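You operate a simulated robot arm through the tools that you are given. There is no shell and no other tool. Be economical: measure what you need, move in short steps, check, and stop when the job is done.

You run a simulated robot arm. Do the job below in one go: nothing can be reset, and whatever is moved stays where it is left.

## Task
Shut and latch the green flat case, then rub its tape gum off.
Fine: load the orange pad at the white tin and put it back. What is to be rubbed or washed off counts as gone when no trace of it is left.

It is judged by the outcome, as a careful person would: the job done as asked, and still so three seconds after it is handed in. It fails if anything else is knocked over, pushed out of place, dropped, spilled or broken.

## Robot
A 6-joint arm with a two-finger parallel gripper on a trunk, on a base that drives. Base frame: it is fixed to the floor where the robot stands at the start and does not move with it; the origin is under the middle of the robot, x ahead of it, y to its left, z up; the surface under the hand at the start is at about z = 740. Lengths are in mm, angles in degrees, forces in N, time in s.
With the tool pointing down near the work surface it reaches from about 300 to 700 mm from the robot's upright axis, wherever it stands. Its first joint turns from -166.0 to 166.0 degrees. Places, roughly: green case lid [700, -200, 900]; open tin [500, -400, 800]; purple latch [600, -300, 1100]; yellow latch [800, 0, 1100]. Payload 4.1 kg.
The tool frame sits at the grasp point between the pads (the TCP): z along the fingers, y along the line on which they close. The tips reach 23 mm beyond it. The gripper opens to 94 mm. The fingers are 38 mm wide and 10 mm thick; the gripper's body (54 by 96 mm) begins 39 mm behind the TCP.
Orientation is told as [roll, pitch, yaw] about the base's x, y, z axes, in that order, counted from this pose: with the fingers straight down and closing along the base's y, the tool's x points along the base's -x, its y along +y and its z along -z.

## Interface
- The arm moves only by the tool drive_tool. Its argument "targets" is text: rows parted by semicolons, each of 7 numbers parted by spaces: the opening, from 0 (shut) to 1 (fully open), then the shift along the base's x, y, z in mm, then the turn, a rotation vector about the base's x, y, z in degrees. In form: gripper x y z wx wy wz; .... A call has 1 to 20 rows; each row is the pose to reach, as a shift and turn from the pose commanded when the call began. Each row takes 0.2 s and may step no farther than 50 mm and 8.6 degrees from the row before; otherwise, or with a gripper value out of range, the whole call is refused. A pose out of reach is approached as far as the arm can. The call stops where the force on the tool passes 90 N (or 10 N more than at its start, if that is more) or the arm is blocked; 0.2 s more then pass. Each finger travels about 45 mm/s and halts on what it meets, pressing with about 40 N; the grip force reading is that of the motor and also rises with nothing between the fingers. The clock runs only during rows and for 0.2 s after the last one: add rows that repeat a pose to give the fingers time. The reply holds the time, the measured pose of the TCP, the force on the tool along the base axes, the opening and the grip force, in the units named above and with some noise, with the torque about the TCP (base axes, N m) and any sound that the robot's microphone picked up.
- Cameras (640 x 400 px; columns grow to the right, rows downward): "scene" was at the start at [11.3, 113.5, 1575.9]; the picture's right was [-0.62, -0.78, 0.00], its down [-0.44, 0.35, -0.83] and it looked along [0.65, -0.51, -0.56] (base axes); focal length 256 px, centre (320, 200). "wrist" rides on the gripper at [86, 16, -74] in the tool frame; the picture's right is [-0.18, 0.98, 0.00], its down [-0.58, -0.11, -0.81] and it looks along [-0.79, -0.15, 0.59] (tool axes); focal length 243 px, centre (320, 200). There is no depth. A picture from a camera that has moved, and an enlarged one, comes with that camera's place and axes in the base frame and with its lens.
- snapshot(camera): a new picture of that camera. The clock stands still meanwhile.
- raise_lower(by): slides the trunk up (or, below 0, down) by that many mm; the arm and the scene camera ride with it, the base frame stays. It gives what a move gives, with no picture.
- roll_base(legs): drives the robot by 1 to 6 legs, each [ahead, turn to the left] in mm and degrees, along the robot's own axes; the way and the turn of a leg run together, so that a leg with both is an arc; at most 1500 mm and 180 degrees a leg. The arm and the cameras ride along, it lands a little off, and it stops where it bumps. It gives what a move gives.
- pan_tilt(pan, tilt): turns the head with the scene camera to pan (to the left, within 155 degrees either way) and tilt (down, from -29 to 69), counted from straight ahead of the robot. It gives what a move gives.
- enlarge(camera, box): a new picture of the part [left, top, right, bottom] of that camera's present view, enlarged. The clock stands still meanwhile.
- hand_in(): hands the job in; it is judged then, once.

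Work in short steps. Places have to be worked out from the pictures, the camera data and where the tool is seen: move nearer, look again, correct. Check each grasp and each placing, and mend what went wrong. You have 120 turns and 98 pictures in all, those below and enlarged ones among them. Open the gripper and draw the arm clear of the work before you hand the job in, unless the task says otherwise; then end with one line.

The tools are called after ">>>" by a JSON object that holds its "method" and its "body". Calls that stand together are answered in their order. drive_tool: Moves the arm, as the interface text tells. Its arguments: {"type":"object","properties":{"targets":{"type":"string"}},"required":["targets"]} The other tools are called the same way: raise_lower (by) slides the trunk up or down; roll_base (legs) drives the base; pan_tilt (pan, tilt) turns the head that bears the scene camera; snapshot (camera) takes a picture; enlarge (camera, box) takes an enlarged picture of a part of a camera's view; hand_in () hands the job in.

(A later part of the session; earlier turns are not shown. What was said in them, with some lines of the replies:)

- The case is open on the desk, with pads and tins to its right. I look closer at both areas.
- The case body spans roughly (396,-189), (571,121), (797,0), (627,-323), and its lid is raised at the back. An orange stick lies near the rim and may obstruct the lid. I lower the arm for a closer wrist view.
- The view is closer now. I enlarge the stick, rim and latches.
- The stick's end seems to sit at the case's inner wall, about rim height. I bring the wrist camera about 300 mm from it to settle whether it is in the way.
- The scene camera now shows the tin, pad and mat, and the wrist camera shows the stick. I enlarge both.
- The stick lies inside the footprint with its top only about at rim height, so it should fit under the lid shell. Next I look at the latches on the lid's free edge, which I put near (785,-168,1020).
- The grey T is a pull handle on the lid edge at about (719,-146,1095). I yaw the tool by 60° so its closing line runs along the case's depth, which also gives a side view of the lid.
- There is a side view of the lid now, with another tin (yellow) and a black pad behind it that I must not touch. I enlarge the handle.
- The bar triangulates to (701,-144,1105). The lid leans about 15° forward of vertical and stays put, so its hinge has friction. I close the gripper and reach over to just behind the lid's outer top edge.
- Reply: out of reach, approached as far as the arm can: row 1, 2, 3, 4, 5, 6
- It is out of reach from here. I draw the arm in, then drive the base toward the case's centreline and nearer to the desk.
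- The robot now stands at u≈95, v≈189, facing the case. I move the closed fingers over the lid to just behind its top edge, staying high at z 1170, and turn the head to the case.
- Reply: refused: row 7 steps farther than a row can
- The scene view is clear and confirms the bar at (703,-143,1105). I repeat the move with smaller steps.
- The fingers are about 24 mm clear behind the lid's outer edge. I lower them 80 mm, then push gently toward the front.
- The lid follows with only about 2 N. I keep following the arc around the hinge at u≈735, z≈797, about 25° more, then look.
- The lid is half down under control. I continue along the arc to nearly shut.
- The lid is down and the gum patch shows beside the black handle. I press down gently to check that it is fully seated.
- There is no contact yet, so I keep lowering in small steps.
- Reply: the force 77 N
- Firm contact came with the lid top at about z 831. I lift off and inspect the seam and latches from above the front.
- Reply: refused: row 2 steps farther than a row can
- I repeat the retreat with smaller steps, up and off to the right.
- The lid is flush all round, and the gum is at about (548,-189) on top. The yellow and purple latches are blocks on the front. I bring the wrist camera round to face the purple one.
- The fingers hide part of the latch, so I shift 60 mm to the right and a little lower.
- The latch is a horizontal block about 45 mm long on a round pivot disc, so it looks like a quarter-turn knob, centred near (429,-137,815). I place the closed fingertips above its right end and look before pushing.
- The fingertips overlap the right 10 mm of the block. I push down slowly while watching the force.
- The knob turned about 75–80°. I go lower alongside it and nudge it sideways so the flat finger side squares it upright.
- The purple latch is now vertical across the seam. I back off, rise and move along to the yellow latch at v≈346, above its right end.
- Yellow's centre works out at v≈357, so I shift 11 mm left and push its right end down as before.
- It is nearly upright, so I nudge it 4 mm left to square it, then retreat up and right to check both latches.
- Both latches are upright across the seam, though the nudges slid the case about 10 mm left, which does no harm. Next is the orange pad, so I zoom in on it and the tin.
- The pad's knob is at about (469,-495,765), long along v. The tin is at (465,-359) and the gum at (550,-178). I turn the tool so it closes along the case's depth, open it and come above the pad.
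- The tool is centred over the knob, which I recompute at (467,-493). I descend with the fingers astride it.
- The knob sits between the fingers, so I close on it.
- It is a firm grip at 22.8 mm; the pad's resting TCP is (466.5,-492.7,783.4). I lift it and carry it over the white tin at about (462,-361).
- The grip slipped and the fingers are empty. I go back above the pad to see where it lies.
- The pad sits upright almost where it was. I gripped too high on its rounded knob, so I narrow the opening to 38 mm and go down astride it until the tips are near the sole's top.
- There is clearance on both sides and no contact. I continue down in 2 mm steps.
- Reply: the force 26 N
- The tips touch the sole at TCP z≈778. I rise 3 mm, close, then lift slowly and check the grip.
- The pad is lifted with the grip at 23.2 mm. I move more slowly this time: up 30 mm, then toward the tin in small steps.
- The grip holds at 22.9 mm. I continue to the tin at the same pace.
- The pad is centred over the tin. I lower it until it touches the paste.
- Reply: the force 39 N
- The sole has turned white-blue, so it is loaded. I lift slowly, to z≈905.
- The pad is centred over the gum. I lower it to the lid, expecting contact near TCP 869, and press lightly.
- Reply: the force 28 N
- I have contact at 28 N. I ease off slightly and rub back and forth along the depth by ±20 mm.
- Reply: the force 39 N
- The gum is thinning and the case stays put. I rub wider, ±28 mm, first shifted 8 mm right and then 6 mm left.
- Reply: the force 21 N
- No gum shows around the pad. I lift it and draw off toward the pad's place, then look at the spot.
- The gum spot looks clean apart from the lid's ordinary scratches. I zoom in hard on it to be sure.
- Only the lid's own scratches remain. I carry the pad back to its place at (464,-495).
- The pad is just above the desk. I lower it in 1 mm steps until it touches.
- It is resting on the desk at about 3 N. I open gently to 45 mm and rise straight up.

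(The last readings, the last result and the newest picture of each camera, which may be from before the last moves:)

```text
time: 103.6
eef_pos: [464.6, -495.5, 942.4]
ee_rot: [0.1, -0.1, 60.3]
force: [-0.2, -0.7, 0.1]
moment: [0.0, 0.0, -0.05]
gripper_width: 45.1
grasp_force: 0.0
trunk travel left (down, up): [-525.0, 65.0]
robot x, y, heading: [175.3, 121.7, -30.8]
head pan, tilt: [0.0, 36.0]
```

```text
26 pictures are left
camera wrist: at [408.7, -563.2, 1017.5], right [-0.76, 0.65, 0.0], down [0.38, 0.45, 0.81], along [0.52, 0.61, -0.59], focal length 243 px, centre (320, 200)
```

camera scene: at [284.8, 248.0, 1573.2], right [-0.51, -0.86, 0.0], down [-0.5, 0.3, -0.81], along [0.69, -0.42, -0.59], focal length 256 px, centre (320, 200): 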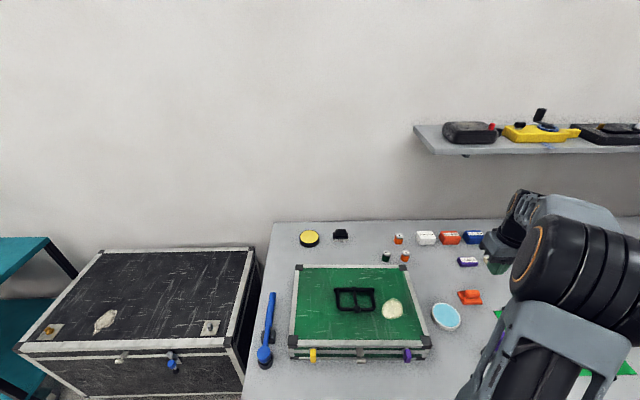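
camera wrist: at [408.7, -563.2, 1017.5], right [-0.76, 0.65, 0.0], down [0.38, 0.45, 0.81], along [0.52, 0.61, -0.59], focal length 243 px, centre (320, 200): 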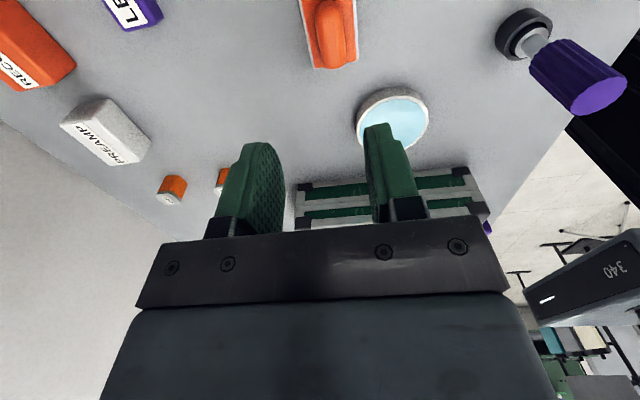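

The pad is back in place. I draw the arm up and clear, open it fully, and check the whole scene.

>>> {"method": "drive_tool", "body": {"targets": "0.7 0 0 40 0 0 0; 1 0 0 80 0 0 0; 1 0 0 120 0 0 0; 1 0 0 160 0 0 0; 1 -25 25 185 0 0 0; 1 -55 50 200 0 0 0; 1 -85 75 210 0 0 0; 1 -115 75 220 0 0 0; 1 -145 75 220 0 0 0; 1 -175 75 220 0 0 0"}}

>>> {"method": "snapshot", "body": {"camera": "scene"}}

>>> {"method": "enlarge", "body": {"camera": "scene", "box": [280, 250, 440, 370]}}

```text
time: 105.8
eef_pos: [290.2, -421.2, 1161.7]
ee_rot: [0.1, 0.0, 60.4]
force: [0.1, 0.3, 0.5]
moment: [0.03, -0.04, 0.01]
gripper_width: 94.0
grasp_force: 0.0
out of reach, approached as far as the arm can: row 4
trunk travel left (down, up): [-525.0, 65.0]
robot x, y, heading: [177.6, 118.8, -31.0]
head pan, tilt: [0.0, 36.0]
```

```text
25 pictures are left
camera scene: at [284.3, 248.6, 1573.2], right [-0.51, -0.86, 0.0], down [-0.5, 0.3, -0.81], along [0.69, -0.42, -0.59], focal length 256 px, centre (320, 200)
```

scene: 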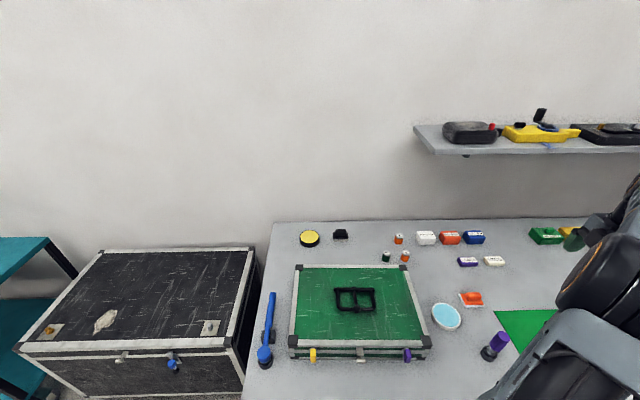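

```text
3.33 times, centred on (360, 310) of scene
camera zoom: at [284.3, 248.6, 1573.2], right [-0.51, -0.86, 0.0], down [-0.5, 0.3, -0.81], along [0.69, -0.42, -0.59], focal length 852 px, centre (187, -167)
```

zoom: 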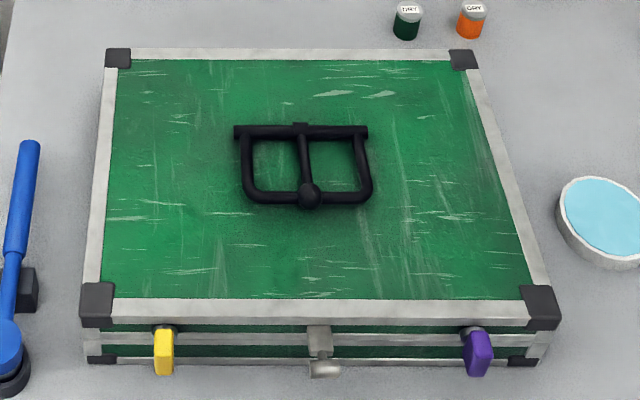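

Everything is in place, but the purple latch may be tilted slightly from upright. I zoom in on both to judge.

>>> {"method": "enlarge", "body": {"camera": "scene", "box": [385, 330, 435, 370]}}

>>> {"method": "enlarge", "body": {"camera": "scene", "box": [285, 335, 345, 375]}}

```text
10.00 times, centred on (410, 350) of scene
camera zoom: at [284.3, 248.6, 1573.2], right [-0.51, -0.86, 0.0], down [-0.5, 0.3, -0.81], along [0.69, -0.42, -0.59], focal length 2555 px, centre (-580, -1300)
```

zoom: 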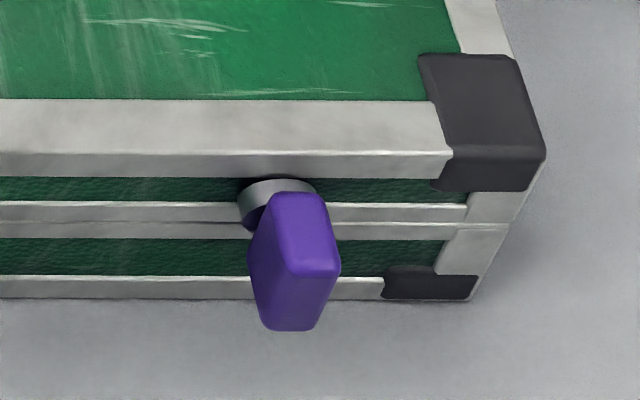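

```text
10.00 times, centred on (315, 355) of scene
camera zoom: at [284.3, 248.6, 1573.2], right [-0.51, -0.86, 0.0], down [-0.5, 0.3, -0.81], along [0.69, -0.42, -0.59], focal length 2555 px, centre (370, -1350)
```

zoom: 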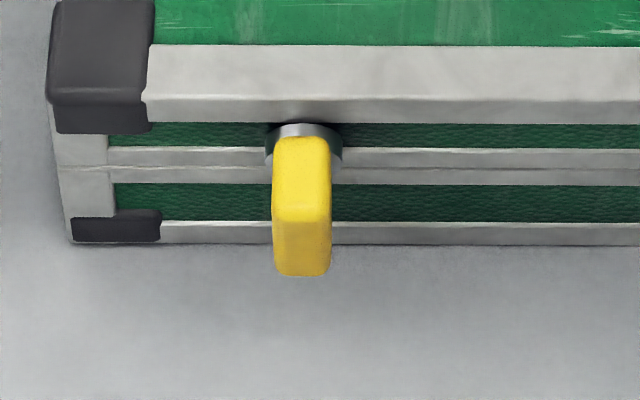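

Purple's front face runs parallel to the case's vertical edges, so both latches are upright and engaged. The gum is gone, the pad is back, and the arm is open and clear, so I hand in.

>>> {"method": "hand_in", "body": {}}

```text
The job is handed in.
```

The green case is shut with both latches turned, the tape gum is rubbed off with no trace I can see, and the orange pad is back in its place; the case itself slid about 10 mm left while I turned the latches, and I lifted the pad twice because my first grip slipped.
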